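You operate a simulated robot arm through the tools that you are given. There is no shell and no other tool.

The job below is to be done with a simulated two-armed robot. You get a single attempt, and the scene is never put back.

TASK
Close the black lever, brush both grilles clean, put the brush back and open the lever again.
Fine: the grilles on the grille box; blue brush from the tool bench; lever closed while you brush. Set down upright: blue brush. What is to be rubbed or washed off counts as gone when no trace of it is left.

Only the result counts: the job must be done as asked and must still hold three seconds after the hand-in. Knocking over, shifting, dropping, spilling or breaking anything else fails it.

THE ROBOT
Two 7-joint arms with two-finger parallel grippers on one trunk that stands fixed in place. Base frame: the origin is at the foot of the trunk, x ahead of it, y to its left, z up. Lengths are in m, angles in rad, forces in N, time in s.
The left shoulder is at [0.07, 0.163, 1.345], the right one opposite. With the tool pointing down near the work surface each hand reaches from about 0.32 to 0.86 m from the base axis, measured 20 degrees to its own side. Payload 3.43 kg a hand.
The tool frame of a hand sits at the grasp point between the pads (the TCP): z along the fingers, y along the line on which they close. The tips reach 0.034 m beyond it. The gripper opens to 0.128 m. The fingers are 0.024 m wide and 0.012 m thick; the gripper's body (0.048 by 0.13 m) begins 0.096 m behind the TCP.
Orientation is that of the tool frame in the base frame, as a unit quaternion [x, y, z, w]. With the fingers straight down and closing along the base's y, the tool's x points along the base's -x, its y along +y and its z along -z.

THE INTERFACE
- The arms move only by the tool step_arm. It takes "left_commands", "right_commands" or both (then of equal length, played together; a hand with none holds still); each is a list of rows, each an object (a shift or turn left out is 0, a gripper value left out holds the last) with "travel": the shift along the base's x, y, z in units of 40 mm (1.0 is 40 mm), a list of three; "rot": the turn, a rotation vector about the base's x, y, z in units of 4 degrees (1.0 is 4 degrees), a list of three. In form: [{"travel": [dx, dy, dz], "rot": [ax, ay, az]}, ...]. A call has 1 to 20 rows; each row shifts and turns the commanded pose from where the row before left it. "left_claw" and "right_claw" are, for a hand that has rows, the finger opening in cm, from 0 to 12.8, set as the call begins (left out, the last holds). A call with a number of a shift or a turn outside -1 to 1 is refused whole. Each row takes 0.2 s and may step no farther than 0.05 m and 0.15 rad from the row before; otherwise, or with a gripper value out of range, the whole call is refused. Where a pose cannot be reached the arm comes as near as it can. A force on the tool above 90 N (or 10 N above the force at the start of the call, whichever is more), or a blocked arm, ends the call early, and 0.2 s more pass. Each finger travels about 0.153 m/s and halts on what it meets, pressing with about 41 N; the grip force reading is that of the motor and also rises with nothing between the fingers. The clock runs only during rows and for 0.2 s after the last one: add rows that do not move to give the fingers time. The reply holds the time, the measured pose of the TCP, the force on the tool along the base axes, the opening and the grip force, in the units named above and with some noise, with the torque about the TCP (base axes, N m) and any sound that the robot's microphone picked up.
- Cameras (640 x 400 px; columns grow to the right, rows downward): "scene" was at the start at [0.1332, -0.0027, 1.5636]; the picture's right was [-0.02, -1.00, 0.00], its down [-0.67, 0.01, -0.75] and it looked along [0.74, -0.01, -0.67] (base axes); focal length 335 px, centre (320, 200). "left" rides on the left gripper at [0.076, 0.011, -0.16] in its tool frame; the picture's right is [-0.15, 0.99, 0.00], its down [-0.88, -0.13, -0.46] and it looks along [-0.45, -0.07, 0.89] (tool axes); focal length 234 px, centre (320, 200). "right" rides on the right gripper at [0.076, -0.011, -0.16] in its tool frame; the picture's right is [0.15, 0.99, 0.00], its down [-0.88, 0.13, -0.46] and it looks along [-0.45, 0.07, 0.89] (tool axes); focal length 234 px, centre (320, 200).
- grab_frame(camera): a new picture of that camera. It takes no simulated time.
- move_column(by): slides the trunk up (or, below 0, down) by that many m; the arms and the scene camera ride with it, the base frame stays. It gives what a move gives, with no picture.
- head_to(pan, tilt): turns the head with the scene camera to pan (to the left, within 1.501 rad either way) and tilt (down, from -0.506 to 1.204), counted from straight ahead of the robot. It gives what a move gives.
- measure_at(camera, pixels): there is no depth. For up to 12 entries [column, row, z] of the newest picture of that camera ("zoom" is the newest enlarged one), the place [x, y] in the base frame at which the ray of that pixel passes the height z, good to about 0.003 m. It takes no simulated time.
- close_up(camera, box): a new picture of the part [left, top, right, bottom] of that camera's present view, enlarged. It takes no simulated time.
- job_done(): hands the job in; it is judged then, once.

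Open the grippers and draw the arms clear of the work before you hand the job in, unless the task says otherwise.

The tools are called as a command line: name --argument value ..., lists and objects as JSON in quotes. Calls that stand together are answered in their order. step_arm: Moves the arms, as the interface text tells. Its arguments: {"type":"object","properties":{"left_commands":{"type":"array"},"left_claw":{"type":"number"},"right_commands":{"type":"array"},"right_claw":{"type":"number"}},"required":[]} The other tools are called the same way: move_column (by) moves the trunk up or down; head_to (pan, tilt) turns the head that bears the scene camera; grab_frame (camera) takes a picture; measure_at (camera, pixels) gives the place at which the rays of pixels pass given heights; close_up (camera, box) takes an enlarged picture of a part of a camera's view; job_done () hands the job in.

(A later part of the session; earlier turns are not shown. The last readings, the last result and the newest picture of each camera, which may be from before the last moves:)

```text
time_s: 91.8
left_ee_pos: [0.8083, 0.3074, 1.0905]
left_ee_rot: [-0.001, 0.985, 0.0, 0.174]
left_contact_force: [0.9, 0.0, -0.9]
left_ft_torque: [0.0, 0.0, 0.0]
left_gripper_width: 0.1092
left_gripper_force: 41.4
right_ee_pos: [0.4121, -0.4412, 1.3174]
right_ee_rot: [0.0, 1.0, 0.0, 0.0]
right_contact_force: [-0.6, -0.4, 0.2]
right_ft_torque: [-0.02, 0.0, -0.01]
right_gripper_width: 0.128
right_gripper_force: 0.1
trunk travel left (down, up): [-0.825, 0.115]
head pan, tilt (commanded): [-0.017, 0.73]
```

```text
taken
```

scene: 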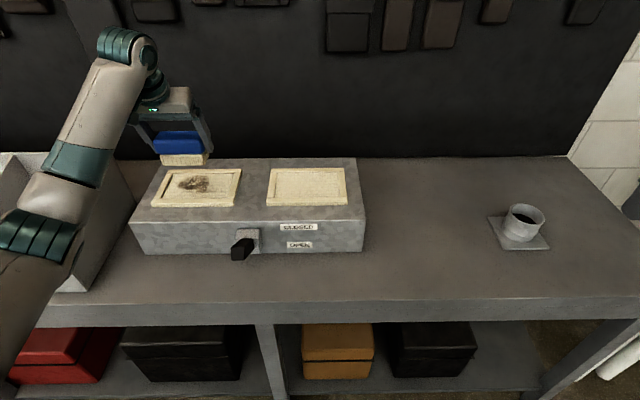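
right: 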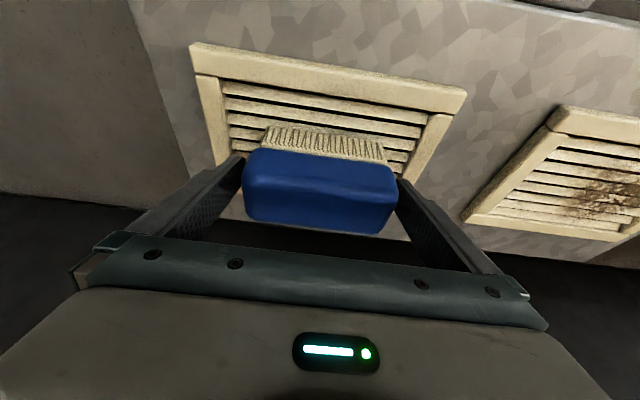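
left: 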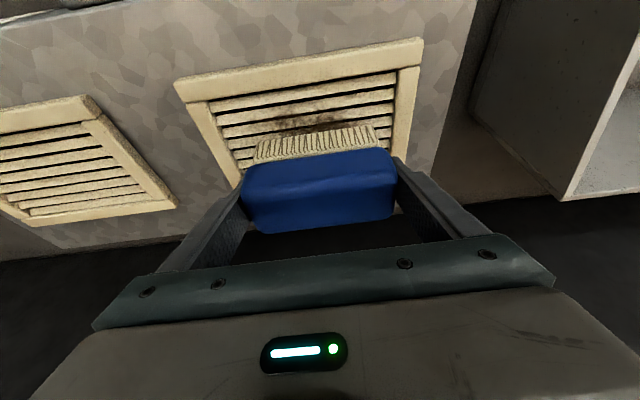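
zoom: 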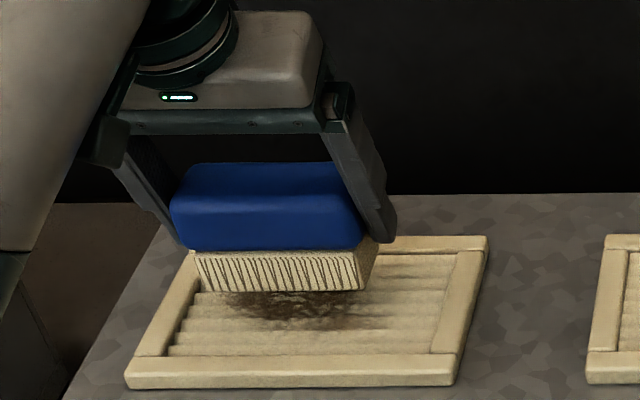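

The brush hovers over the stain inside the frame. I lower it to contact (≈1.067).

step_arm --left_commands '[{"travel": [0, 0, -0.25]}, {"travel": [0, 0, -0.2]}, {"travel": [0, 0, -0.1]}, {"travel": [0, 0, -0.05]}, {"travel": [0, 0, 0]}]'

```text
time_s: 93.0
left_ee_pos: [0.8089, 0.3062, 1.0692]
left_ee_rot: [-0.001, 0.985, 0.0, 0.173]
left_contact_force: [0.8, -0.5, -1.2]
left_ft_torque: [-0.03, 0.0, -0.02]
left_gripper_width: 0.1092
left_gripper_force: 41.4
right_ee_pos: [0.4102, -0.4418, 1.3174]
right_ee_rot: [-0.001, 1.0, 0.0, 0.0]
right_contact_force: [0.2, -0.5, 0.4]
right_ft_torque: [0.0, 0.0, 0.01]
right_gripper_width: 0.128
right_gripper_force: 0.1
trunk travel left (down, up): [-0.825, 0.115]
head pan, tilt (commanded): [-0.017, 0.73]
```

Still free at z=1.0692 (the left hand holds the brush slightly lower on the block). I go down in 1–2 mm steps.

step_arm --left_commands '[{"travel": [0, 0, -0.04]}, {"travel": [0, 0, -0.04]}, {"travel": [0, 0, -0.03]}, {"travel": [0, 0, 0]}]'

```text
time_s: 94.0
left_ee_pos: [0.8083, 0.306, 1.0671]
left_ee_rot: [-0.001, 0.984, 0.0, 0.175]
left_contact_force: [2.8, 1.7, 14.5]
left_ft_torque: [0.07, 0.11, 0.01]
left_gripper_width: 0.1096
left_gripper_force: 41.0
right_ee_pos: [0.4091, -0.4423, 1.3184]
right_ee_rot: [0.0, 1.0, 0.0, 0.001]
right_contact_force: [0.0, 0.3, -0.5]
right_ft_torque: [0.04, 0.02, 0.0]
right_gripper_width: 0.1279
right_gripper_force: 0.1
trunk travel left (down, up): [-0.825, 0.115]
head pan, tilt (commanded): [-0.017, 0.73]
```

Contact with 14.5 N. I press 0.8 mm more and stroke along the slats between y≈0.276 and 0.328.

step_arm --left_commands '[{"travel": [0, 0.25, -0.02]}, {"travel": [0, 0.3, 0]}, {"travel": [0, -0.25, 0]}, {"travel": [0, -0.25, 0]}, {"travel": [0, -0.25, 0]}, {"travel": [0, -0.25, 0]}, {"travel": [0, -0.3, 0]}, {"travel": [0, 0.25, 0]}, {"travel": [0, 0.25, 0]}, {"travel": [0, 0.25, 0]}, {"travel": [0, 0.25, 0]}, {"travel": [0, 0, 0]}]'

close_up --camera "scene" --box '[120, 110, 280, 210]'

grab_frame --camera "left"

```text
time_s: 96.6
left_ee_pos: [0.8057, 0.3135, 1.0664]
left_ee_rot: [0.001, 0.984, 0.0, 0.176]
left_contact_force: [-0.4, -8.2, 20.1]
left_ft_torque: [-0.87, 0.38, 0.08]
left_gripper_width: 0.1096
left_gripper_force: 41.0
right_ee_pos: [0.4067, -0.4443, 1.3185]
right_ee_rot: [0.0, 1.0, 0.002, 0.001]
right_contact_force: [-0.4, -0.2, 0.4]
right_ft_torque: [0.04, -0.01, 0.03]
right_gripper_width: 0.1278
right_gripper_force: 0.0
trunk travel left (down, up): [-0.825, 0.115]
head pan, tilt (commanded): [-0.017, 0.73]
```

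```text
4.00 times, centred on (200, 160) of scene
```

zoom: 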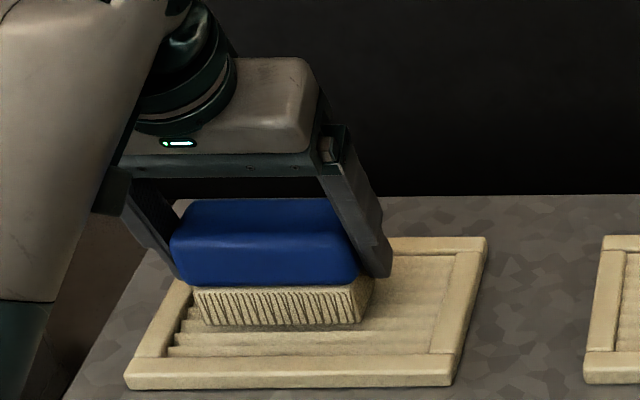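

```text
taken
```

left: 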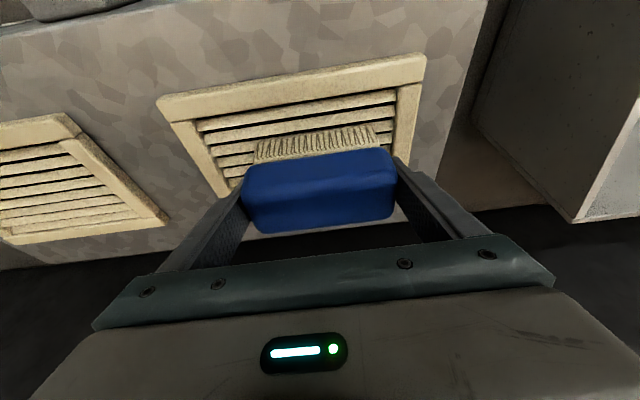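

The front part is clean now. I lift 6 mm, shift 2.4 cm back, lower and stroke the far part.

step_arm --left_commands '[{"travel": [0, 0, 0.15]}, {"travel": [0.62, -0.25, 0]}, {"travel": [0, 0, -0.075]}, {"travel": [0, 0, -0.075]}, {"travel": [0, 0.25, 0]}, {"travel": [0, 0.25, 0]}, {"travel": [0, -0.25, 0]}, {"travel": [0, -0.25, 0]}, {"travel": [0, -0.25, 0]}, {"travel": [0, -0.25, 0]}, {"travel": [0, -0.25, 0]}, {"travel": [0, 0.25, 0]}, {"travel": [0, 0.25, 0]}, {"travel": [0, 0.25, 0]}, {"travel": [0, 0.25, 0]}, {"travel": [0, 0, 0]}]'

close_up --camera "scene" --box '[120, 110, 280, 210]'

```text
time_s: 100.0
left_ee_pos: [0.8311, 0.3145, 1.0679]
left_ee_rot: [0.0, 0.985, 0.0, 0.175]
left_contact_force: [-0.3, -6.4, 17.0]
left_ft_torque: [-0.63, 0.11, -0.14]
left_gripper_width: 0.1093
left_gripper_force: 40.6
right_ee_pos: [0.4064, -0.4434, 1.3195]
right_ee_rot: [-0.001, 1.0, 0.001, 0.001]
right_contact_force: [-0.4, -0.6, -0.3]
right_ft_torque: [0.02, 0.02, -0.04]
right_gripper_width: 0.128
right_gripper_force: 0.1
trunk travel left (down, up): [-0.825, 0.115]
head pan, tilt (commanded): [-0.017, 0.73]
```

```text
4.00 times, centred on (200, 160) of scene
```

zoom: 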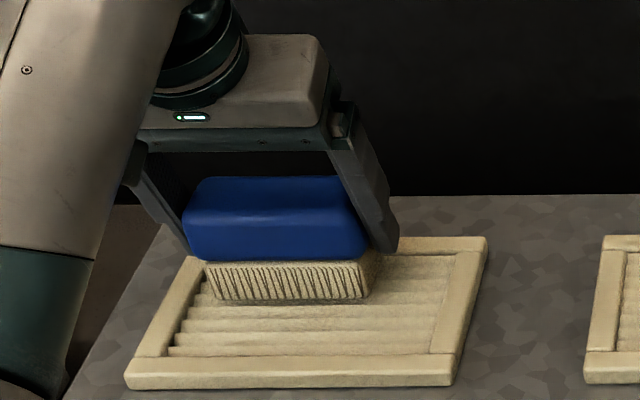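

Now I stroke the front part at x≈0.788, then lift the brush away to inspect.

step_arm --left_commands '[{"travel": [0, 0, 0.15]}, {"travel": [-0.55, 0, 0]}, {"travel": [-0.53, -0.25, 0]}, {"travel": [0, 0, -0.075]}, {"travel": [0, 0, -0.075]}, {"travel": [0, 0.25, 0]}, {"travel": [0, 0.25, 0]}, {"travel": [0, -0.25, 0]}, {"travel": [0, -0.25, 0]}, {"travel": [0, -0.25, 0]}, {"travel": [0, -0.25, 0]}, {"travel": [0, -0.25, 0]}, {"travel": [0, 0.25, 0]}, {"travel": [0, 0.25, 0]}, {"travel": [0, 0.25, 0]}, {"travel": [0, 0, 0]}]'

step_arm --left_commands '[{"travel": [0, 0, 0.3]}, {"travel": [0, 0, 0.8]}, {"travel": [0, 0, 0.9]}, {"travel": [0, 0, 0.9]}, {"travel": [0, 0, 0.9]}, {"travel": [0, 0, 0.8]}, {"travel": [0, 0, 0]}]'

close_up --camera "left" --box '[190, 20, 430, 170]'

close_up --camera "scene" --box '[140, 150, 260, 225]'

```text
time_s: 103.4
left_ee_pos: [0.7877, 0.3031, 1.0666]
left_ee_rot: [0.0, 0.985, 0.0, 0.175]
left_contact_force: [0.4, -6.1, 23.7]
left_ft_torque: [-0.53, 0.27, 0.07]
left_gripper_width: 0.1094
left_gripper_force: 40.9
right_ee_pos: [0.4077, -0.4438, 1.3192]
right_ee_rot: [-0.001, 1.0, 0.001, 0.0]
right_contact_force: [0.5, 0.5, -0.1]
right_ft_torque: [-0.01, -0.01, -0.01]
right_gripper_width: 0.1279
right_gripper_force: 0.0
trunk travel left (down, up): [-0.825, 0.115]
head pan, tilt (commanded): [-0.017, 0.73]
```

```text
time_s: 105.0
left_ee_pos: [0.7911, 0.3056, 1.2478]
left_ee_rot: [-0.002, 0.985, 0.001, 0.173]
left_contact_force: [0.0, -0.3, -2.3]
left_ft_torque: [0.01, 0.02, -0.02]
left_gripper_width: 0.1094
left_gripper_force: 41.2
right_ee_pos: [0.4112, -0.4407, 1.3179]
right_ee_rot: [0.0, 1.0, 0.0, 0.0]
right_contact_force: [0.3, -0.8, -0.4]
right_ft_torque: [0.01, -0.01, -0.04]
right_gripper_width: 0.1283
right_gripper_force: 0.0
trunk travel left (down, up): [-0.825, 0.115]
head pan, tilt (commanded): [-0.017, 0.73]
```

```text
2.67 times, centred on (310, 95) of left
```

zoom: 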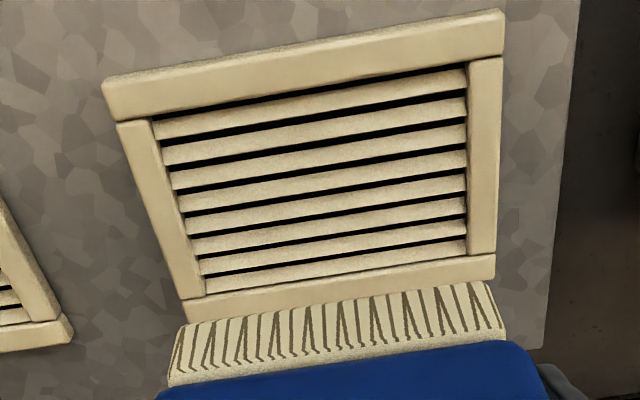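

```text
5.33 times, centred on (200, 188) of scene
```

zoom: 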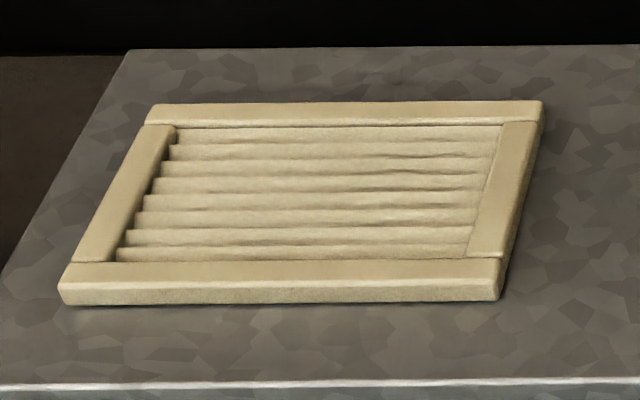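

The left grille looks clean. I zoom in further to check for faint traces, and check the lever and right grille too.

close_up --camera "left" --box '[245, 40, 325, 90]'

close_up --camera "left" --box '[255, 80, 335, 130]'

close_up --camera "left" --box '[310, 40, 390, 130]'

close_up --camera "scene" --box '[200, 160, 370, 266]'

```text
8.00 times, centred on (285, 65) of left
```

zoom: 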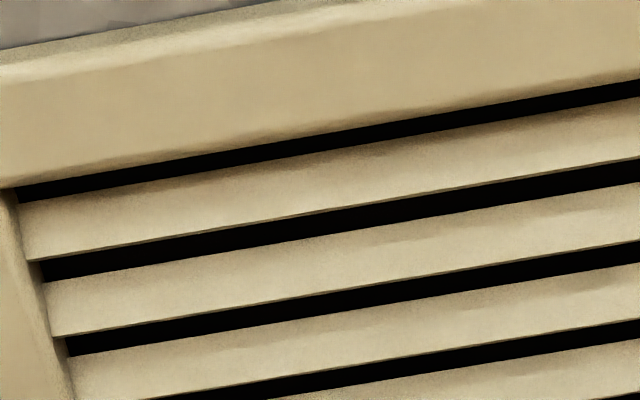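

```text
8.00 times, centred on (295, 105) of left
```

zoom: 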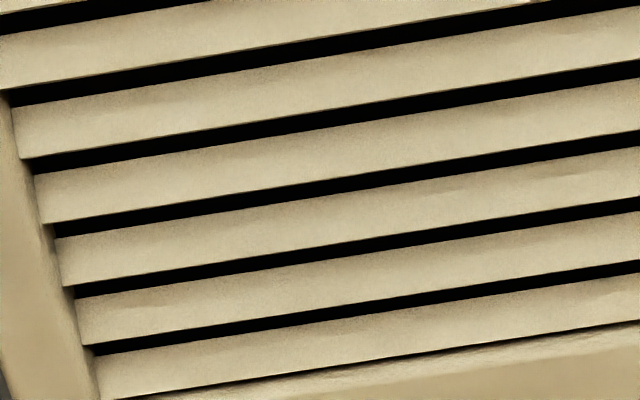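

```text
4.44 times, centred on (350, 85) of left
```

zoom: 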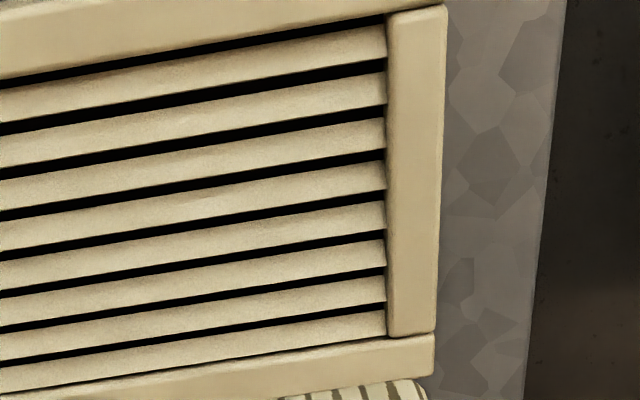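

```text
3.76 times, centred on (285, 213) of scene
```

zoom: 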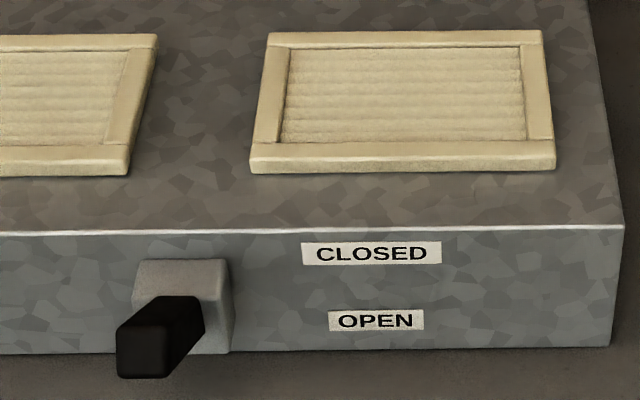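

Both grilles are spotless and the lever is still up. Now I bring the brush back to the right grille as the hand-over spot: first over (0.81, 0.022, 1.12).

step_arm --left_commands '[{"travel": [0.06, -0.886, -0.1]}, {"travel": [0.06, -0.886, -0.3]}, {"travel": [0.06, -0.886, -0.4]}, {"travel": [0.06, -0.886, -0.4]}, {"travel": [0.06, -0.886, -0.4]}, {"travel": [0.06, -0.886, -0.4]}, {"travel": [0.06, -0.886, -0.5]}, {"travel": [0.06, -0.886, -0.6]}, {"travel": [0, 0, -0.5]}, {"travel": [0, 0, 0]}]'

close_up --camera "scene" --box '[160, 60, 400, 265]'

grab_frame --camera "left"

```text
time_s: 107.2
left_ee_pos: [0.8079, 0.0222, 1.1049]
left_ee_rot: [-0.001, 0.985, 0.0, 0.174]
left_contact_force: [0.1, -0.6, -1.9]
left_ft_torque: [-0.02, 0.0, 0.01]
left_gripper_width: 0.1094
left_gripper_force: 41.4
right_ee_pos: [0.4098, -0.4407, 1.3184]
right_ee_rot: [0.0, 1.0, 0.0, -0.001]
right_contact_force: [-0.2, -0.1, -0.7]
right_ft_torque: [0.04, 0.02, 0.0]
right_gripper_width: 0.1281
right_gripper_force: 0.0
trunk travel left (down, up): [-0.825, 0.115]
head pan, tilt (commanded): [-0.017, 0.73]
```

```text
1.95 times, centred on (280, 162) of scene
```

zoom: 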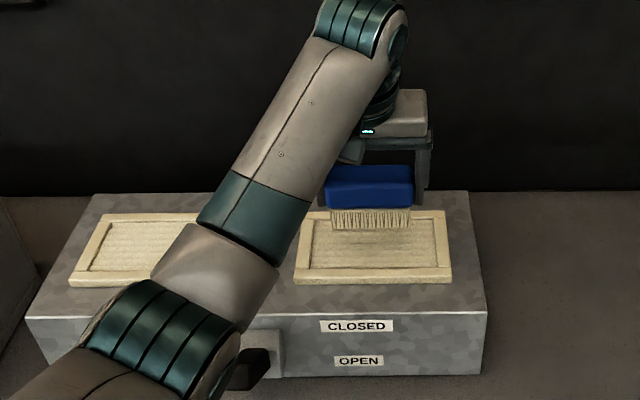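

```text
taken
```

left: 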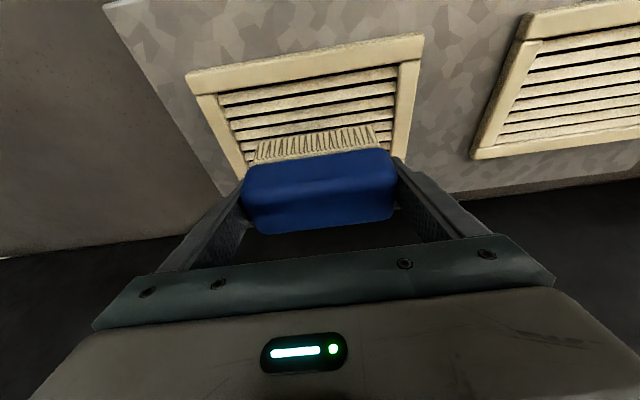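

Over the right grille at z=1.105; the elbow keeps about 10 cm from the lever. I lower the brush to rest on the slats.

step_arm --left_commands '[{"travel": [0, 0, -0.4]}, {"travel": [0, 0, -0.3]}, {"travel": [0, 0, -0.15]}, {"travel": [0, 0, -0.05]}, {"travel": [0, 0, -0.02]}, {"travel": [0, 0, 0]}]'

```text
time_s: 108.6
left_ee_pos: [0.8094, 0.0228, 1.0682]
left_ee_rot: [-0.001, 0.985, 0.0, 0.174]
left_contact_force: [1.0, 0.4, -1.3]
left_ft_torque: [0.01, 0.03, 0.01]
left_gripper_width: 0.1095
left_gripper_force: 40.8
right_ee_pos: [0.4094, -0.4418, 1.3176]
right_ee_rot: [0.001, 1.0, 0.0, 0.001]
right_contact_force: [1.0, 0.0, 0.7]
right_ft_torque: [0.0, 0.0, -0.02]
right_gripper_width: 0.128
right_gripper_force: 0.0
trunk travel left (down, up): [-0.825, 0.115]
head pan, tilt (commanded): [-0.017, 0.73]
```

No contact yet at 1.0682; I go down about 2 mm more.

step_arm --left_commands '[{"travel": [0, 0, -0.03]}, {"travel": [0, 0, -0.02]}, {"travel": [0, 0, 0]}]'

```text
time_s: 109.4
left_ee_pos: [0.8081, 0.0227, 1.0662]
left_ee_rot: [0.0, 0.985, -0.001, 0.175]
left_contact_force: [4.1, 1.3, 8.2]
left_ft_torque: [0.51, -0.12, -0.17]
left_gripper_width: 0.1093
left_gripper_force: 41.7
right_ee_pos: [0.4096, -0.4406, 1.3191]
right_ee_rot: [0.0, 1.0, 0.0, 0.0]
right_contact_force: [0.4, -0.1, 0.2]
right_ft_torque: [-0.01, -0.03, 0.0]
right_gripper_width: 0.1281
right_gripper_force: 0.0
trunk travel left (down, up): [-0.825, 0.115]
head pan, tilt (commanded): [-0.017, 0.73]
```

The brush rests with 8 N. I open the left gripper.

step_arm --left_commands '[{"travel": [0, 0, 0]}, {"travel": [0, 0, 0]}, {"travel": [0, 0, 0]}]' --left_claw 12.8

grab_frame --camera "left"

close_up --camera "scene" --box '[160, 60, 400, 265]'

```text
time_s: 110.2
left_ee_pos: [0.8076, 0.0221, 1.0647]
left_ee_rot: [0.0, 0.985, 0.001, 0.173]
left_contact_force: [-0.7, -0.3, 0.3]
left_ft_torque: [-0.04, -0.01, -0.03]
left_gripper_width: 0.1281
left_gripper_force: 0.1
right_ee_pos: [0.4101, -0.4404, 1.3196]
right_ee_rot: [0.0, 1.0, 0.0, 0.0]
right_contact_force: [0.0, 0.2, 0.4]
right_ft_torque: [0.02, 0.01, 0.02]
right_gripper_width: 0.1279
right_gripper_force: 0.0
trunk travel left (down, up): [-0.825, 0.115]
head pan, tilt (commanded): [-0.017, 0.73]
```

```text
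taken
```

left: 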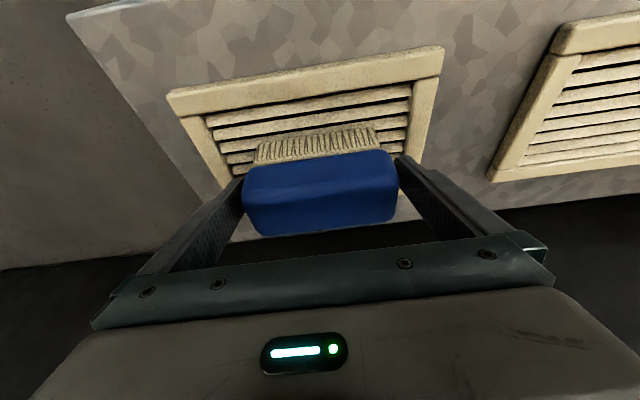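

```text
1.95 times, centred on (280, 162) of scene
```

zoom: 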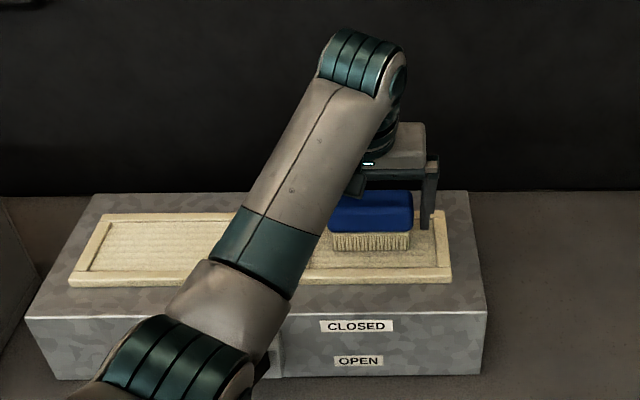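

Released; the brush stands. I raise the left hand straight up and bring it back to its parking place.

step_arm --left_commands '[{"travel": [0, 0, 0.3]}, {"travel": [0, 0, 0.6]}, {"travel": [0, 0, 0.9]}, {"travel": [0, 0, 0.9]}, {"travel": [0, 0, 0.9]}, {"travel": [-0.7, 0.74, 0.4]}, {"travel": [-0.735, 0.742, 0.2], "rot": [0, 0.5, 0]}, {"travel": [-0.735, 0.742, 0.1], "rot": [0, 0.5, 0]}, {"travel": [-0.735, 0.742, 0], "rot": [0, 0.5, 0]}, {"travel": [-0.735, 0.742, 0], "rot": [0, 0.5, 0]}, {"travel": [-0.735, 0.742, 0], "rot": [0, 0.5, 0]}, {"travel": [-0.735, 0.742, 0], "rot": [0, 0.5, 0]}, {"travel": [-0.735, 0.742, 0], "rot": [0, 0.5, 0]}, {"travel": [-0.735, 0.742, 0], "rot": [0, 0.5, 0]}, {"travel": [-0.735, 0.742, 0], "rot": [0, 0.5, 0]}, {"travel": [-0.735, 0.742, 0], "rot": [0, 0.5, 0]}, {"travel": [-0.735, 0.742, 0]}, {"travel": [0, 0, 0]}]'

grab_frame --camera "scene"

close_up --camera "scene" --box '[200, 130, 370, 265]'

```text
time_s: 114.0
left_ee_pos: [0.4589, 0.3792, 1.2362]
left_ee_rot: [-0.001, 1.0, 0.0, -0.001]
left_contact_force: [0.1, 0.1, 0.5]
left_ft_torque: [0.0, 0.03, -0.03]
left_gripper_width: 0.1279
left_gripper_force: 0.1
right_ee_pos: [0.4091, -0.4408, 1.3172]
right_ee_rot: [0.0, 1.0, 0.0, 0.0]
right_contact_force: [0.2, -0.5, -0.8]
right_ft_torque: [0.0, -0.01, 0.0]
right_gripper_width: 0.1281
right_gripper_force: 0.0
trunk travel left (down, up): [-0.825, 0.115]
head pan, tilt (commanded): [-0.017, 0.73]
```

```text
taken
```

scene: 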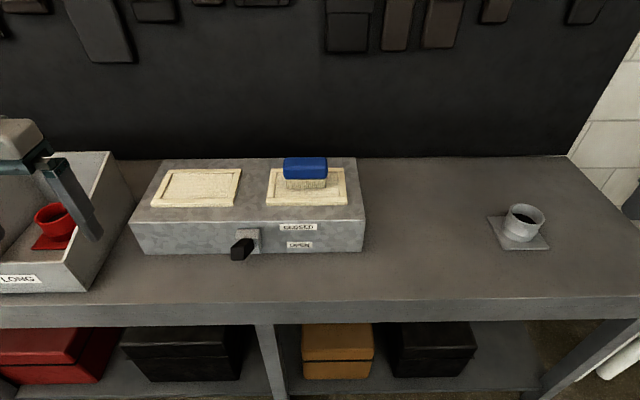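

```text
2.96 times, centred on (285, 198) of scene
```

zoom: 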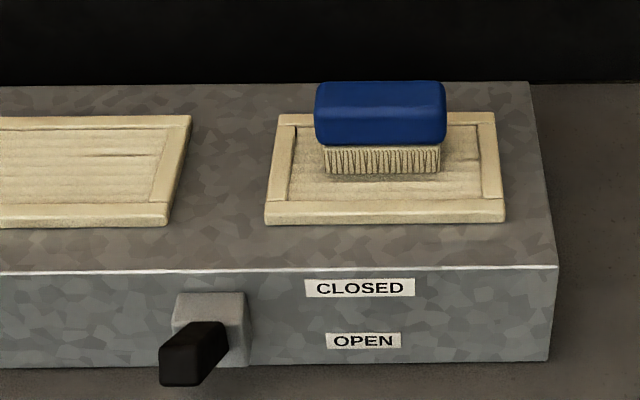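

The brush stands on the right grille, lever up. I bring the right hand back along the reverse path to above the brush (z≈1.14).

step_arm --right_commands '[{"travel": [0.7, 0.8, 0]}, {"travel": [0.7, 0.8, 0]}, {"travel": [0.7, 0.8, 0]}, {"travel": [0.7, 0.8, 0]}, {"travel": [0.7, 0.8, -0.2], "rot": [0, -0.5, 0]}, {"travel": [0.7, 0.8, -0.3], "rot": [0, -0.5, 0]}, {"travel": [0.7, 0.8, -0.3], "rot": [0, -0.5, 0]}, {"travel": [0.7, 0.8, -0.3], "rot": [0, -0.5, 0]}, {"travel": [0.7, 0.8, -0.3], "rot": [0, -0.5, 0]}, {"travel": [0.7, 0.8, -0.3], "rot": [0, -0.5, 0]}, {"travel": [0.7, 0.8, -0.3], "rot": [0, -0.5, 0]}, {"travel": [0.7, 0.8, -0.3], "rot": [0, -0.5, 0]}, {"travel": [0.7, 0.8, -0.3], "rot": [0, -0.5, 0]}, {"travel": [0.6, 0.7, -0.3], "rot": [0, -0.5, 0]}, {"travel": [0.3, 0.5, -0.7]}, {"travel": [0, 0, -0.9]}, {"travel": [0, 0, 0]}, {"travel": [0, 0, 0]}]'

close_up --camera "right" --box '[220, 60, 420, 185]'

measure_at --camera "zoom" --pixels '[[320, 200, 1.06]]'

```text
time_s: 117.8
left_ee_pos: [0.4603, 0.3796, 1.2374]
left_ee_rot: [0.0, 1.0, -0.001, 0.001]
left_contact_force: [0.3, 0.1, 0.0]
left_ft_torque: [0.0, 0.02, 0.0]
left_gripper_width: 0.1282
left_gripper_force: 0.0
right_ee_pos: [0.8086, 0.0221, 1.1373]
right_ee_rot: [0.0, 0.985, -0.001, 0.174]
right_contact_force: [0.3, 0.1, 0.6]
right_ft_torque: [-0.03, -0.01, 0.0]
right_gripper_width: 0.1281
right_gripper_force: 0.0
trunk travel left (down, up): [-0.825, 0.115]
head pan, tilt (commanded): [-0.017, 0.73]
```

```text
3.20 times, centred on (320, 122) of right
```

zoom: 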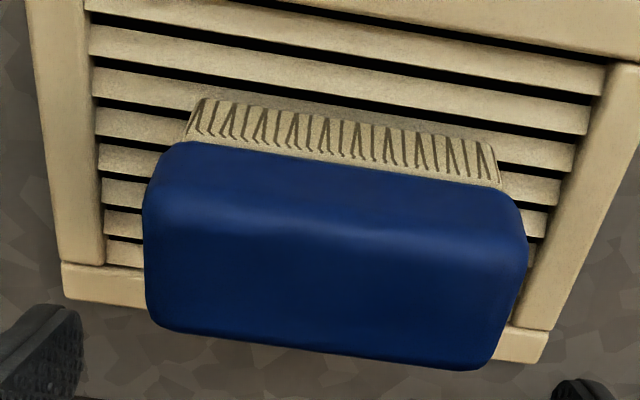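

```text
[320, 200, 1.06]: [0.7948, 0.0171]
```

I measure the brush's ends in this zoomed right view to check centring.

measure_at --camera "zoom" --pixels '[[142, 240, 1.06], [527, 245, 1.06], [142, 240, 1.07], [527, 245, 1.07], [203, 98, 1.0135], [492, 143, 1.0135], [187, 140, 1.043], [500, 187, 1.043]]'

```text
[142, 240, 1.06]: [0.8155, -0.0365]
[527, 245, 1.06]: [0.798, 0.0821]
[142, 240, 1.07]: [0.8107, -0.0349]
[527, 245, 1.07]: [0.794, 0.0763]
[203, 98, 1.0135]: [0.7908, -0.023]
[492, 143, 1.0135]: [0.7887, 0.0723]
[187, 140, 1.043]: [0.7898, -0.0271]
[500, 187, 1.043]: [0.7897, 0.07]
```

Brush centre y≈0.022, the hand at 0.0221: centred. I descend to z≈1.067.

step_arm --right_commands '[{"travel": [0, 0, -0.5]}, {"travel": [0, 0, -0.5]}, {"travel": [0, 0, -0.4]}, {"travel": [0, 0, -0.36]}, {"travel": [0, 0, 0]}]'

grab_frame --camera "right"

```text
time_s: 119.0
left_ee_pos: [0.4602, 0.3802, 1.2373]
left_ee_rot: [-0.001, 1.0, 0.0, 0.0]
left_contact_force: [-0.5, 0.0, -0.4]
left_ft_torque: [0.0, 0.06, -0.03]
left_gripper_width: 0.1279
left_gripper_force: 0.1
right_ee_pos: [0.8088, 0.0218, 1.0675]
right_ee_rot: [0.0, 0.985, 0.0, 0.174]
right_contact_force: [0.1, 0.9, -0.4]
right_ft_torque: [0.0, 0.02, 0.04]
right_gripper_width: 0.128
right_gripper_force: 0.0
trunk travel left (down, up): [-0.825, 0.115]
head pan, tilt (commanded): [-0.017, 0.73]
```

```text
taken
```

right: 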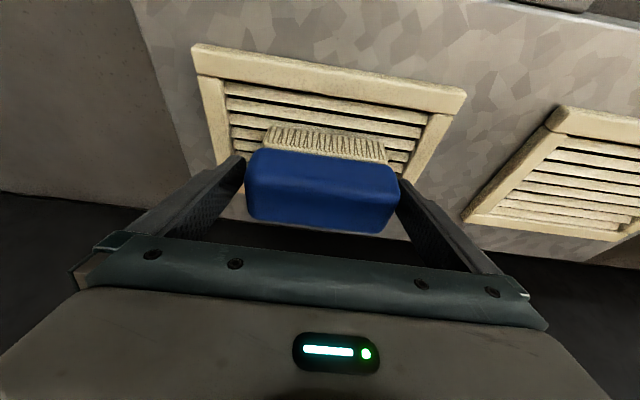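

The fingers straddle the brush again. I close the right gripper and lift to z≈1.12.

step_arm --right_commands '[{"travel": [0, 0, 0]}, {"travel": [0, 0, 0]}, {"travel": [0, 0, 0]}]' --right_claw 10.0

step_arm --right_commands '[{"travel": [0, 0, 0.2]}, {"travel": [0, 0, 0.5]}, {"travel": [0, 0, 0.7]}, {"travel": [0, 0, 0]}]'

grab_frame --camera "right"

grab_frame --camera "scene"

```text
time_s: 119.8
left_ee_pos: [0.4594, 0.38, 1.237]
left_ee_rot: [0.001, 1.0, 0.001, -0.001]
left_contact_force: [-1.1, -0.6, -0.5]
left_ft_torque: [0.0, -0.02, -0.02]
left_gripper_width: 0.1278
left_gripper_force: 0.0
right_ee_pos: [0.808, 0.0224, 1.0692]
right_ee_rot: [0.0, 0.985, -0.001, 0.174]
right_contact_force: [-0.5, -0.3, -1.0]
right_ft_torque: [-0.05, 0.07, -0.03]
right_gripper_width: 0.1093
right_gripper_force: 40.9
trunk travel left (down, up): [-0.825, 0.115]
head pan, tilt (commanded): [-0.017, 0.73]
```

```text
time_s: 120.8
left_ee_pos: [0.46, 0.379, 1.2372]
left_ee_rot: [-0.001, 1.0, 0.0, 0.0]
left_contact_force: [0.0, 0.3, 0.1]
left_ft_torque: [-0.02, 0.02, 0.01]
left_gripper_width: 0.128
left_gripper_force: 0.0
right_ee_pos: [0.8093, 0.021, 1.1229]
right_ee_rot: [0.0, 0.985, 0.001, 0.173]
right_contact_force: [0.1, -0.2, -0.8]
right_ft_torque: [0.01, 0.01, 0.02]
right_gripper_width: 0.1095
right_gripper_force: 41.1
trunk travel left (down, up): [-0.825, 0.115]
head pan, tilt (commanded): [-0.017, 0.73]
```

```text
taken
```

right: 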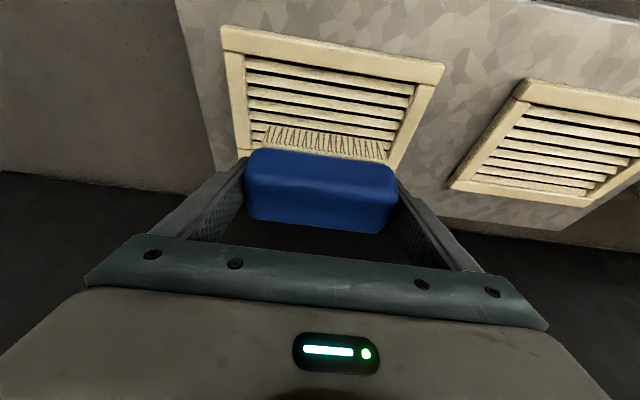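

```text
taken
```

scene: 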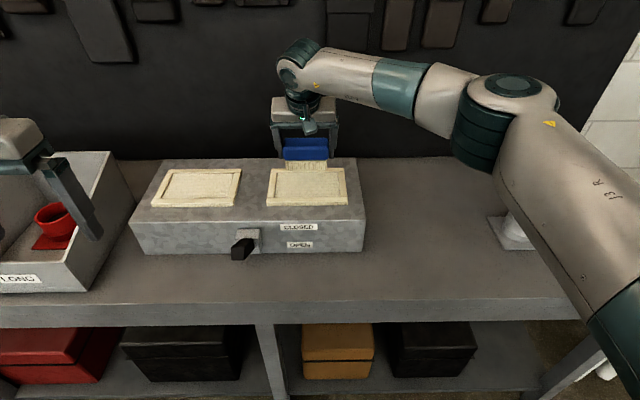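

Held again. I carry the brush back above its original spot (0.670, −0.280) and then down to z≈0.955.

step_arm --right_commands '[{"travel": [-0.435, -0.94, 0]}, {"travel": [-0.435, -0.94, 0]}, {"travel": [-0.435, -0.94, 0]}, {"travel": [-0.435, -0.94, 0]}, {"travel": [-0.435, -0.94, 0]}, {"travel": [-0.435, -0.94, 0]}, {"travel": [-0.435, -0.94, 0]}, {"travel": [-0.435, -0.94, 0]}, {"travel": [0, 0, -0.9]}, {"travel": [0, 0, -0.9]}, {"travel": [0, 0, -0.9]}, {"travel": [0, 0, -0.9]}, {"travel": [0, 0, -0.5]}, {"travel": [0, 0, 0]}]'

grab_frame --camera "right"

close_up --camera "scene" --box '[370, 180, 530, 280]'

```text
time_s: 123.8
left_ee_pos: [0.4592, 0.3782, 1.2382]
left_ee_rot: [-0.001, 1.0, 0.0, 0.0]
left_contact_force: [-0.2, 0.2, -1.0]
left_ft_torque: [0.01, -0.03, 0.02]
left_gripper_width: 0.1278
left_gripper_force: 0.1
right_ee_pos: [0.6698, -0.2791, 0.9587]
right_ee_rot: [0.0, 0.985, 0.0, 0.173]
right_contact_force: [0.4, -0.4, -0.6]
right_ft_torque: [0.03, 0.01, 0.02]
right_gripper_width: 0.1096
right_gripper_force: 40.7
trunk travel left (down, up): [-0.825, 0.115]
head pan, tilt (commanded): [-0.017, 0.73]
```

```text
taken
```

right: 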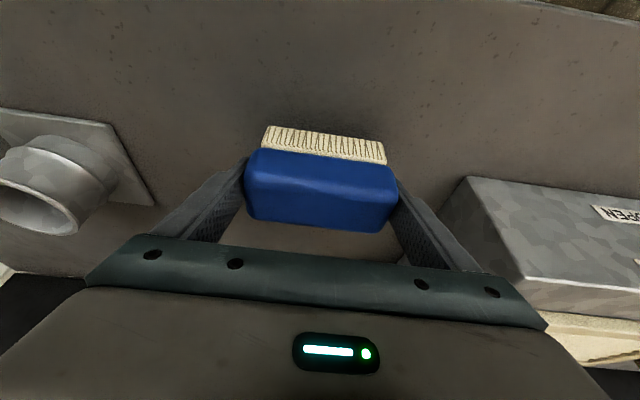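

```text
4.00 times, centred on (450, 230) of scene
```

zoom: 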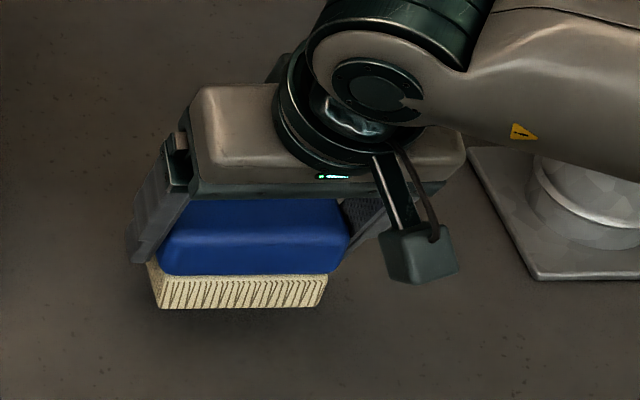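

The brush hangs straight above its old place (y=−0.279). I lower it gently.

step_arm --right_commands '[{"travel": [0, 0, -0.35]}, {"travel": [0, 0, -0.15]}, {"travel": [0, 0, -0.06]}, {"travel": [0, 0, -0.04]}, {"travel": [0, 0, 0]}]'

```text
time_s: 125.0
left_ee_pos: [0.4598, 0.3788, 1.2374]
left_ee_rot: [-0.001, 1.0, 0.0, 0.0]
left_contact_force: [0.6, 0.4, -0.1]
left_ft_torque: [-0.02, 0.0, 0.03]
left_gripper_width: 0.128
left_gripper_force: 0.1
right_ee_pos: [0.6703, -0.2783, 0.9361]
right_ee_rot: [-0.001, 0.985, 0.001, 0.174]
right_contact_force: [-0.9, -0.7, -1.7]
right_ft_torque: [-0.01, 0.01, 0.02]
right_gripper_width: 0.1094
right_gripper_force: 40.6
trunk travel left (down, up): [-0.825, 0.115]
head pan, tilt (commanded): [-0.017, 0.73]
```

No contact yet at z=0.936; a few more 1 mm steps, with a tiny shift back to y=−0.280.

step_arm --right_commands '[{"travel": [0, -0.02, -0.03]}, {"travel": [0, 0, -0.03]}, {"travel": [0, 0, 0]}]'

```text
time_s: 125.8
left_ee_pos: [0.4592, 0.381, 1.238]
left_ee_rot: [-0.001, 1.0, 0.0, 0.0]
left_contact_force: [1.1, 0.8, 0.6]
left_ft_torque: [0.02, 0.01, -0.01]
left_gripper_width: 0.1276
left_gripper_force: 0.1
right_ee_pos: [0.6697, -0.2795, 0.9345]
right_ee_rot: [0.0, 0.985, 0.0, 0.174]
right_contact_force: [0.5, 0.7, -0.8]
right_ft_torque: [-0.01, -0.02, 0.0]
right_gripper_width: 0.1096
right_gripper_force: 40.4
trunk travel left (down, up): [-0.825, 0.115]
head pan, tilt (commanded): [-0.017, 0.73]
```

step_arm --right_commands '[{"travel": [0, 0, -0.025]}, {"travel": [0, 0, -0.025]}, {"travel": [0, 0, 0]}]'

```text
time_s: 126.6
left_ee_pos: [0.4577, 0.3805, 1.2377]
left_ee_rot: [0.0, 1.0, -0.001, 0.0]
left_contact_force: [-0.1, -0.2, -0.7]
left_ft_torque: [-0.03, -0.01, -0.04]
left_gripper_width: 0.1282
left_gripper_force: 0.1
right_ee_pos: [0.6695, -0.2793, 0.9345]
right_ee_rot: [0.0, 0.984, 0.0, 0.175]
right_contact_force: [0.2, -0.5, 13.3]
right_ft_torque: [-0.39, 0.27, -0.01]
right_gripper_width: 0.1094
right_gripper_force: 41.3
trunk travel left (down, up): [-0.825, 0.115]
head pan, tilt (commanded): [-0.017, 0.73]
```

The brush now presses on the table with 13 N. I open the right gripper fully and look.

step_arm --right_commands '[{"travel": [0, 0, 0]}, {"travel": [0, 0, 0]}, {"travel": [0, 0, 0]}]' --right_claw 12.8

grab_frame --camera "right"

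close_up --camera "scene" --box '[370, 180, 530, 280]'

```text
time_s: 127.4
left_ee_pos: [0.4592, 0.378, 1.238]
left_ee_rot: [-0.001, 1.0, 0.001, 0.0]
left_contact_force: [0.3, 0.4, -0.1]
left_ft_torque: [0.02, -0.01, 0.02]
left_gripper_width: 0.128
left_gripper_force: 0.0
right_ee_pos: [0.6698, -0.2803, 0.9304]
right_ee_rot: [0.0, 0.985, -0.001, 0.173]
right_contact_force: [0.6, -0.7, 0.6]
right_ft_torque: [-0.02, -0.01, -0.04]
right_gripper_width: 0.1282
right_gripper_force: 0.0
trunk travel left (down, up): [-0.825, 0.115]
head pan, tilt (commanded): [-0.017, 0.73]
```

```text
taken
```

right: 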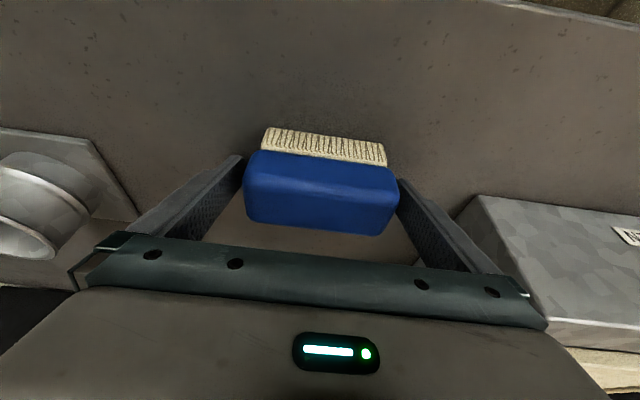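

```text
4.00 times, centred on (450, 230) of scene
```

zoom: 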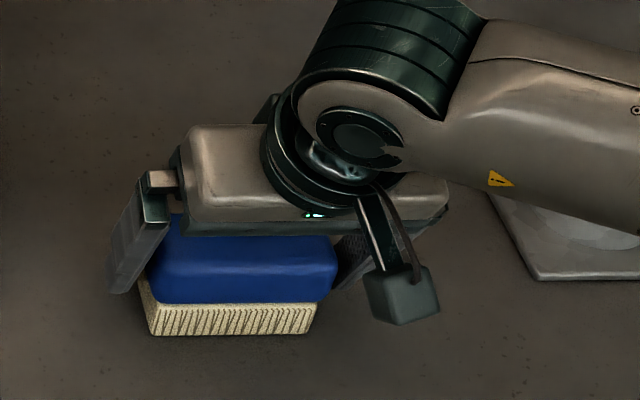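

The brush stands upright at its original place. I raise the right hand straight up and retract it to the right side.

step_arm --right_commands '[{"travel": [0, 0, 0.3]}, {"travel": [0, 0, 0.6]}, {"travel": [0, 0, 0.9]}, {"travel": [0, 0, 0.9]}, {"travel": [0, 0, 0.9]}, {"travel": [0, 0, 0.8]}, {"travel": [-0.75, -0.45, 0.53], "rot": [0, 0.5, 0]}, {"travel": [-0.75, -0.45, 0.53], "rot": [0, 0.5, 0]}, {"travel": [-0.75, -0.45, 0.53], "rot": [0, 0.5, 0]}, {"travel": [-0.75, -0.45, 0.53], "rot": [0, 0.5, 0]}, {"travel": [-0.75, -0.45, 0.53], "rot": [0, 0.5, 0]}, {"travel": [-0.75, -0.45, 0.53], "rot": [0, 0.5, 0]}, {"travel": [-0.75, -0.45, 0.53], "rot": [0, 0.5, 0]}, {"travel": [-0.75, -0.45, 0.53], "rot": [0, 0.5, 0]}, {"travel": [-0.75, -0.45, 0.3], "rot": [0, 0.5, 0]}, {"travel": [-0.3, -0.45, 0], "rot": [0, 0.5, 0]}, {"travel": [0, 0, 0]}]'

grab_frame --camera "scene"

close_up --camera "scene" --box '[390, 220, 470, 270]'

close_up --camera "scene" --box '[200, 215, 280, 265]'

```text
time_s: 131.0
left_ee_pos: [0.4596, 0.3795, 1.2359]
left_ee_rot: [0.001, 1.0, 0.0, 0.001]
left_contact_force: [-1.1, -0.9, -0.1]
left_ft_torque: [0.01, 0.04, 0.01]
left_gripper_width: 0.1279
left_gripper_force: 0.0
right_ee_pos: [0.3874, -0.4595, 1.2907]
right_ee_rot: [0.001, 1.0, 0.0, -0.001]
right_contact_force: [0.5, 0.8, 0.3]
right_ft_torque: [-0.01, 0.02, 0.01]
right_gripper_width: 0.1279
right_gripper_force: 0.1
trunk travel left (down, up): [-0.825, 0.115]
head pan, tilt (commanded): [-0.017, 0.73]
```

```text
taken
```

scene: 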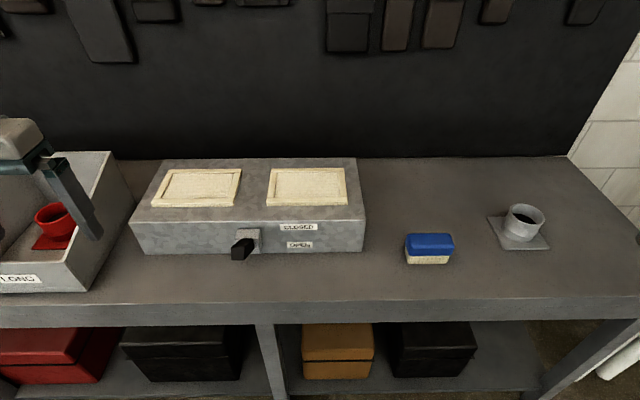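

```text
8.00 times, centred on (430, 245) of scene
```

zoom: 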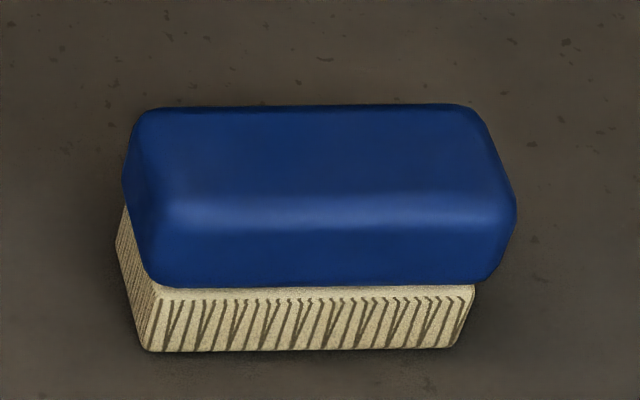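

```text
8.00 times, centred on (240, 240) of scene
```

zoom: 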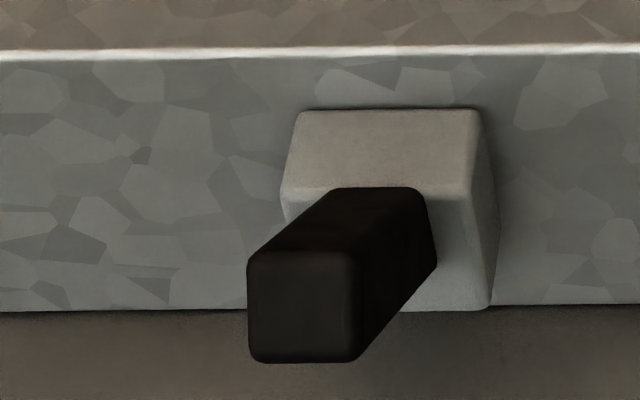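

The brush is back in place and the lever is exactly where I left it (closed). Next I open the lever: close the left fingers and move them above the handle at (0.60, 0.159).

step_arm --left_commands '[{"travel": [0.5, -0.788, -0.4]}, {"travel": [0.5, -0.788, -0.4]}, {"travel": [0.5, -0.788, -0.4]}, {"travel": [0.5, -0.788, -0.4]}, {"travel": [0.5, -0.788, -0.4]}, {"travel": [0.5, -0.788, -0.4]}, {"travel": [0.5, -0.788, -0.4]}, {"travel": [0, 0, 0]}]' --left_claw 0

grab_frame --camera "left"

close_up --camera "scene" --box '[170, 170, 330, 270]'

```text
time_s: 132.8
left_ee_pos: [0.5971, 0.1566, 1.1234]
left_ee_rot: [-0.001, 1.0, -0.001, 0.0]
left_contact_force: [-0.1, 0.6, 0.0]
left_ft_torque: [0.0, 0.0, 0.01]
left_gripper_width: 0.0003
left_gripper_force: 33.4
right_ee_pos: [0.3869, -0.4585, 1.2909]
right_ee_rot: [0.0, 1.0, -0.001, 0.0]
right_contact_force: [0.2, 0.1, 0.0]
right_ft_torque: [0.01, -0.02, 0.03]
right_gripper_width: 0.1279
right_gripper_force: 0.2
trunk travel left (down, up): [-0.825, 0.115]
head pan, tilt (commanded): [-0.017, 0.73]
```

```text
taken
```

left: 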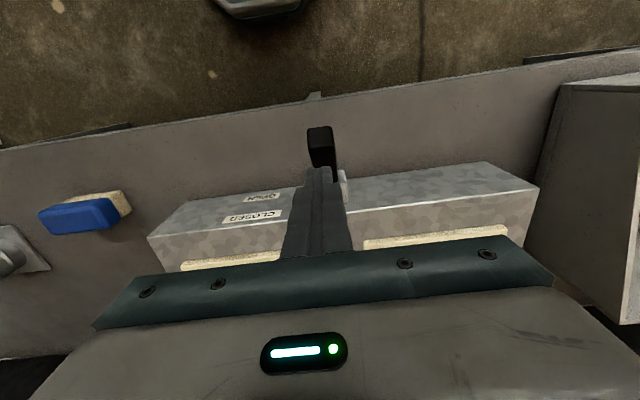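

```text
4.00 times, centred on (250, 220) of scene
```

zoom: 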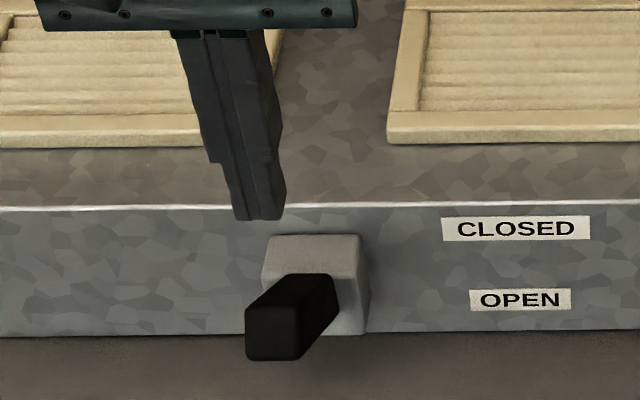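

The closed fingers are above the handle, tips at z≈1.089. I lower until they touch the handle.

step_arm --left_commands '[{"travel": [0, 0.06, -0.9]}, {"travel": [0, 0, -0.5]}, {"travel": [0, 0, -0.3]}, {"travel": [0, 0, -0.2]}, {"travel": [0, 0, 0]}]'

close_up --camera "scene" --box '[170, 190, 330, 290]'

```text
time_s: 134.0
left_ee_pos: [0.5976, 0.16, 1.0487]
left_ee_rot: [0.001, 1.0, 0.0, 0.0]
left_contact_force: [0.2, -0.2, 0.8]
left_ft_torque: [-0.01, 0.02, -0.01]
left_gripper_width: 0.0
left_gripper_force: 33.0
right_ee_pos: [0.3866, -0.4591, 1.2915]
right_ee_rot: [0.0, 1.0, -0.001, 0.0]
right_contact_force: [1.0, 0.0, 0.8]
right_ft_torque: [-0.01, 0.0, 0.01]
right_gripper_width: 0.128
right_gripper_force: 0.0
trunk travel left (down, up): [-0.825, 0.115]
head pan, tilt (commanded): [-0.017, 0.73]
```

```text
4.00 times, centred on (250, 240) of scene
```

zoom: 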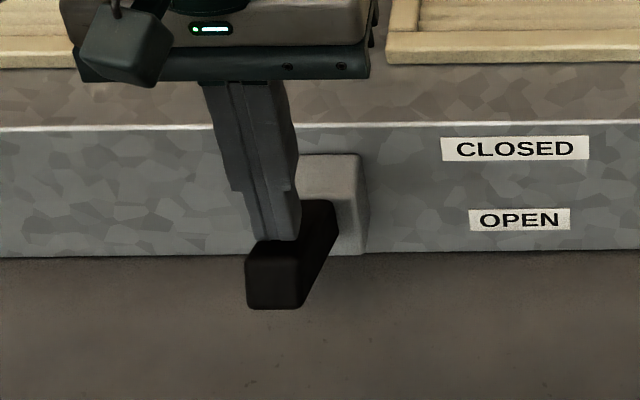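

The handle has already begun to go down (tip bottom moved from zoom row 281 to 308). I keep pushing down in steps.

step_arm --left_commands '[{"travel": [0, 0, -0.25]}, {"travel": [0, 0, -0.25]}, {"travel": [0, 0, -0.25]}, {"travel": [0, 0, 0]}]'

close_up --camera "scene" --box '[170, 190, 330, 290]'

```text
time_s: 135.0
left_ee_pos: [0.5976, 0.1601, 1.0193]
left_ee_rot: [-0.001, 1.0, 0.001, 0.0]
left_contact_force: [-0.5, -0.7, -0.9]
left_ft_torque: [-0.01, 0.02, 0.02]
left_gripper_width: 0.0
left_gripper_force: 33.6
right_ee_pos: [0.3872, -0.4583, 1.2894]
right_ee_rot: [0.001, 1.0, -0.001, 0.0]
right_contact_force: [0.1, 0.5, 0.4]
right_ft_torque: [0.02, 0.02, -0.01]
right_gripper_width: 0.1281
right_gripper_force: 0.1
trunk travel left (down, up): [-0.825, 0.115]
head pan, tilt (commanded): [-0.017, 0.73]
```

```text
4.00 times, centred on (250, 240) of scene
```

zoom: 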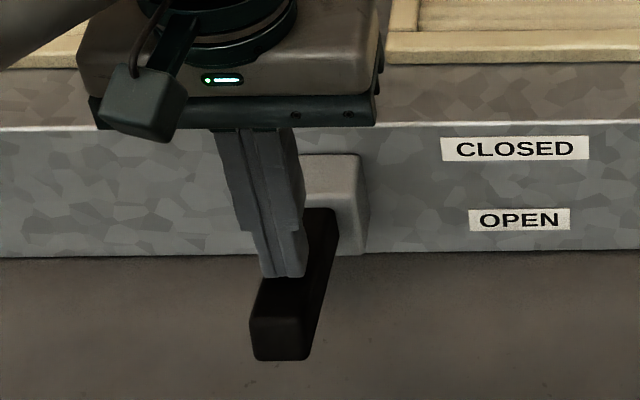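

The tip is at zoom row 360; the original open position corresponds to about row 406. I continue down with smaller steps.

step_arm --left_commands '[{"travel": [0, 0, -0.2]}, {"travel": [0, 0, -0.2]}, {"travel": [0, 0, 0]}]'

close_up --camera "scene" --box '[200, 222, 310, 300]'

```text
time_s: 135.8
left_ee_pos: [0.5978, 0.1603, 1.004]
left_ee_rot: [0.0, 1.0, 0.0, 0.001]
left_contact_force: [0.5, 0.5, -0.1]
left_ft_torque: [-0.03, -0.01, -0.04]
left_gripper_width: 0.0
left_gripper_force: 32.7
right_ee_pos: [0.3876, -0.4596, 1.2904]
right_ee_rot: [0.0, 1.0, 0.0, 0.0]
right_contact_force: [-0.6, 0.7, -0.1]
right_ft_torque: [-0.02, -0.01, 0.03]
right_gripper_width: 0.1282
right_gripper_force: 0.1
trunk travel left (down, up): [-0.825, 0.115]
head pan, tilt (commanded): [-0.017, 0.73]
```

```text
5.13 times, centred on (255, 261) of scene
```

zoom: 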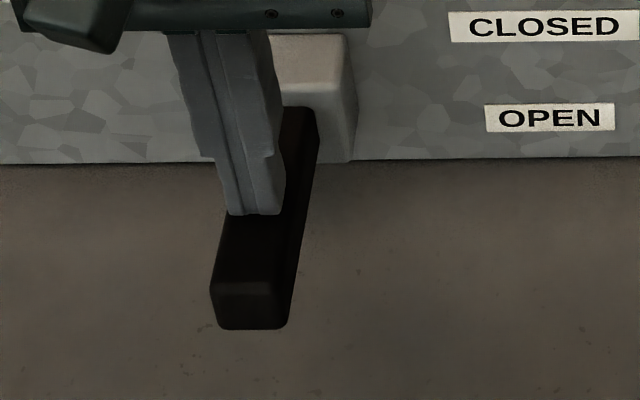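

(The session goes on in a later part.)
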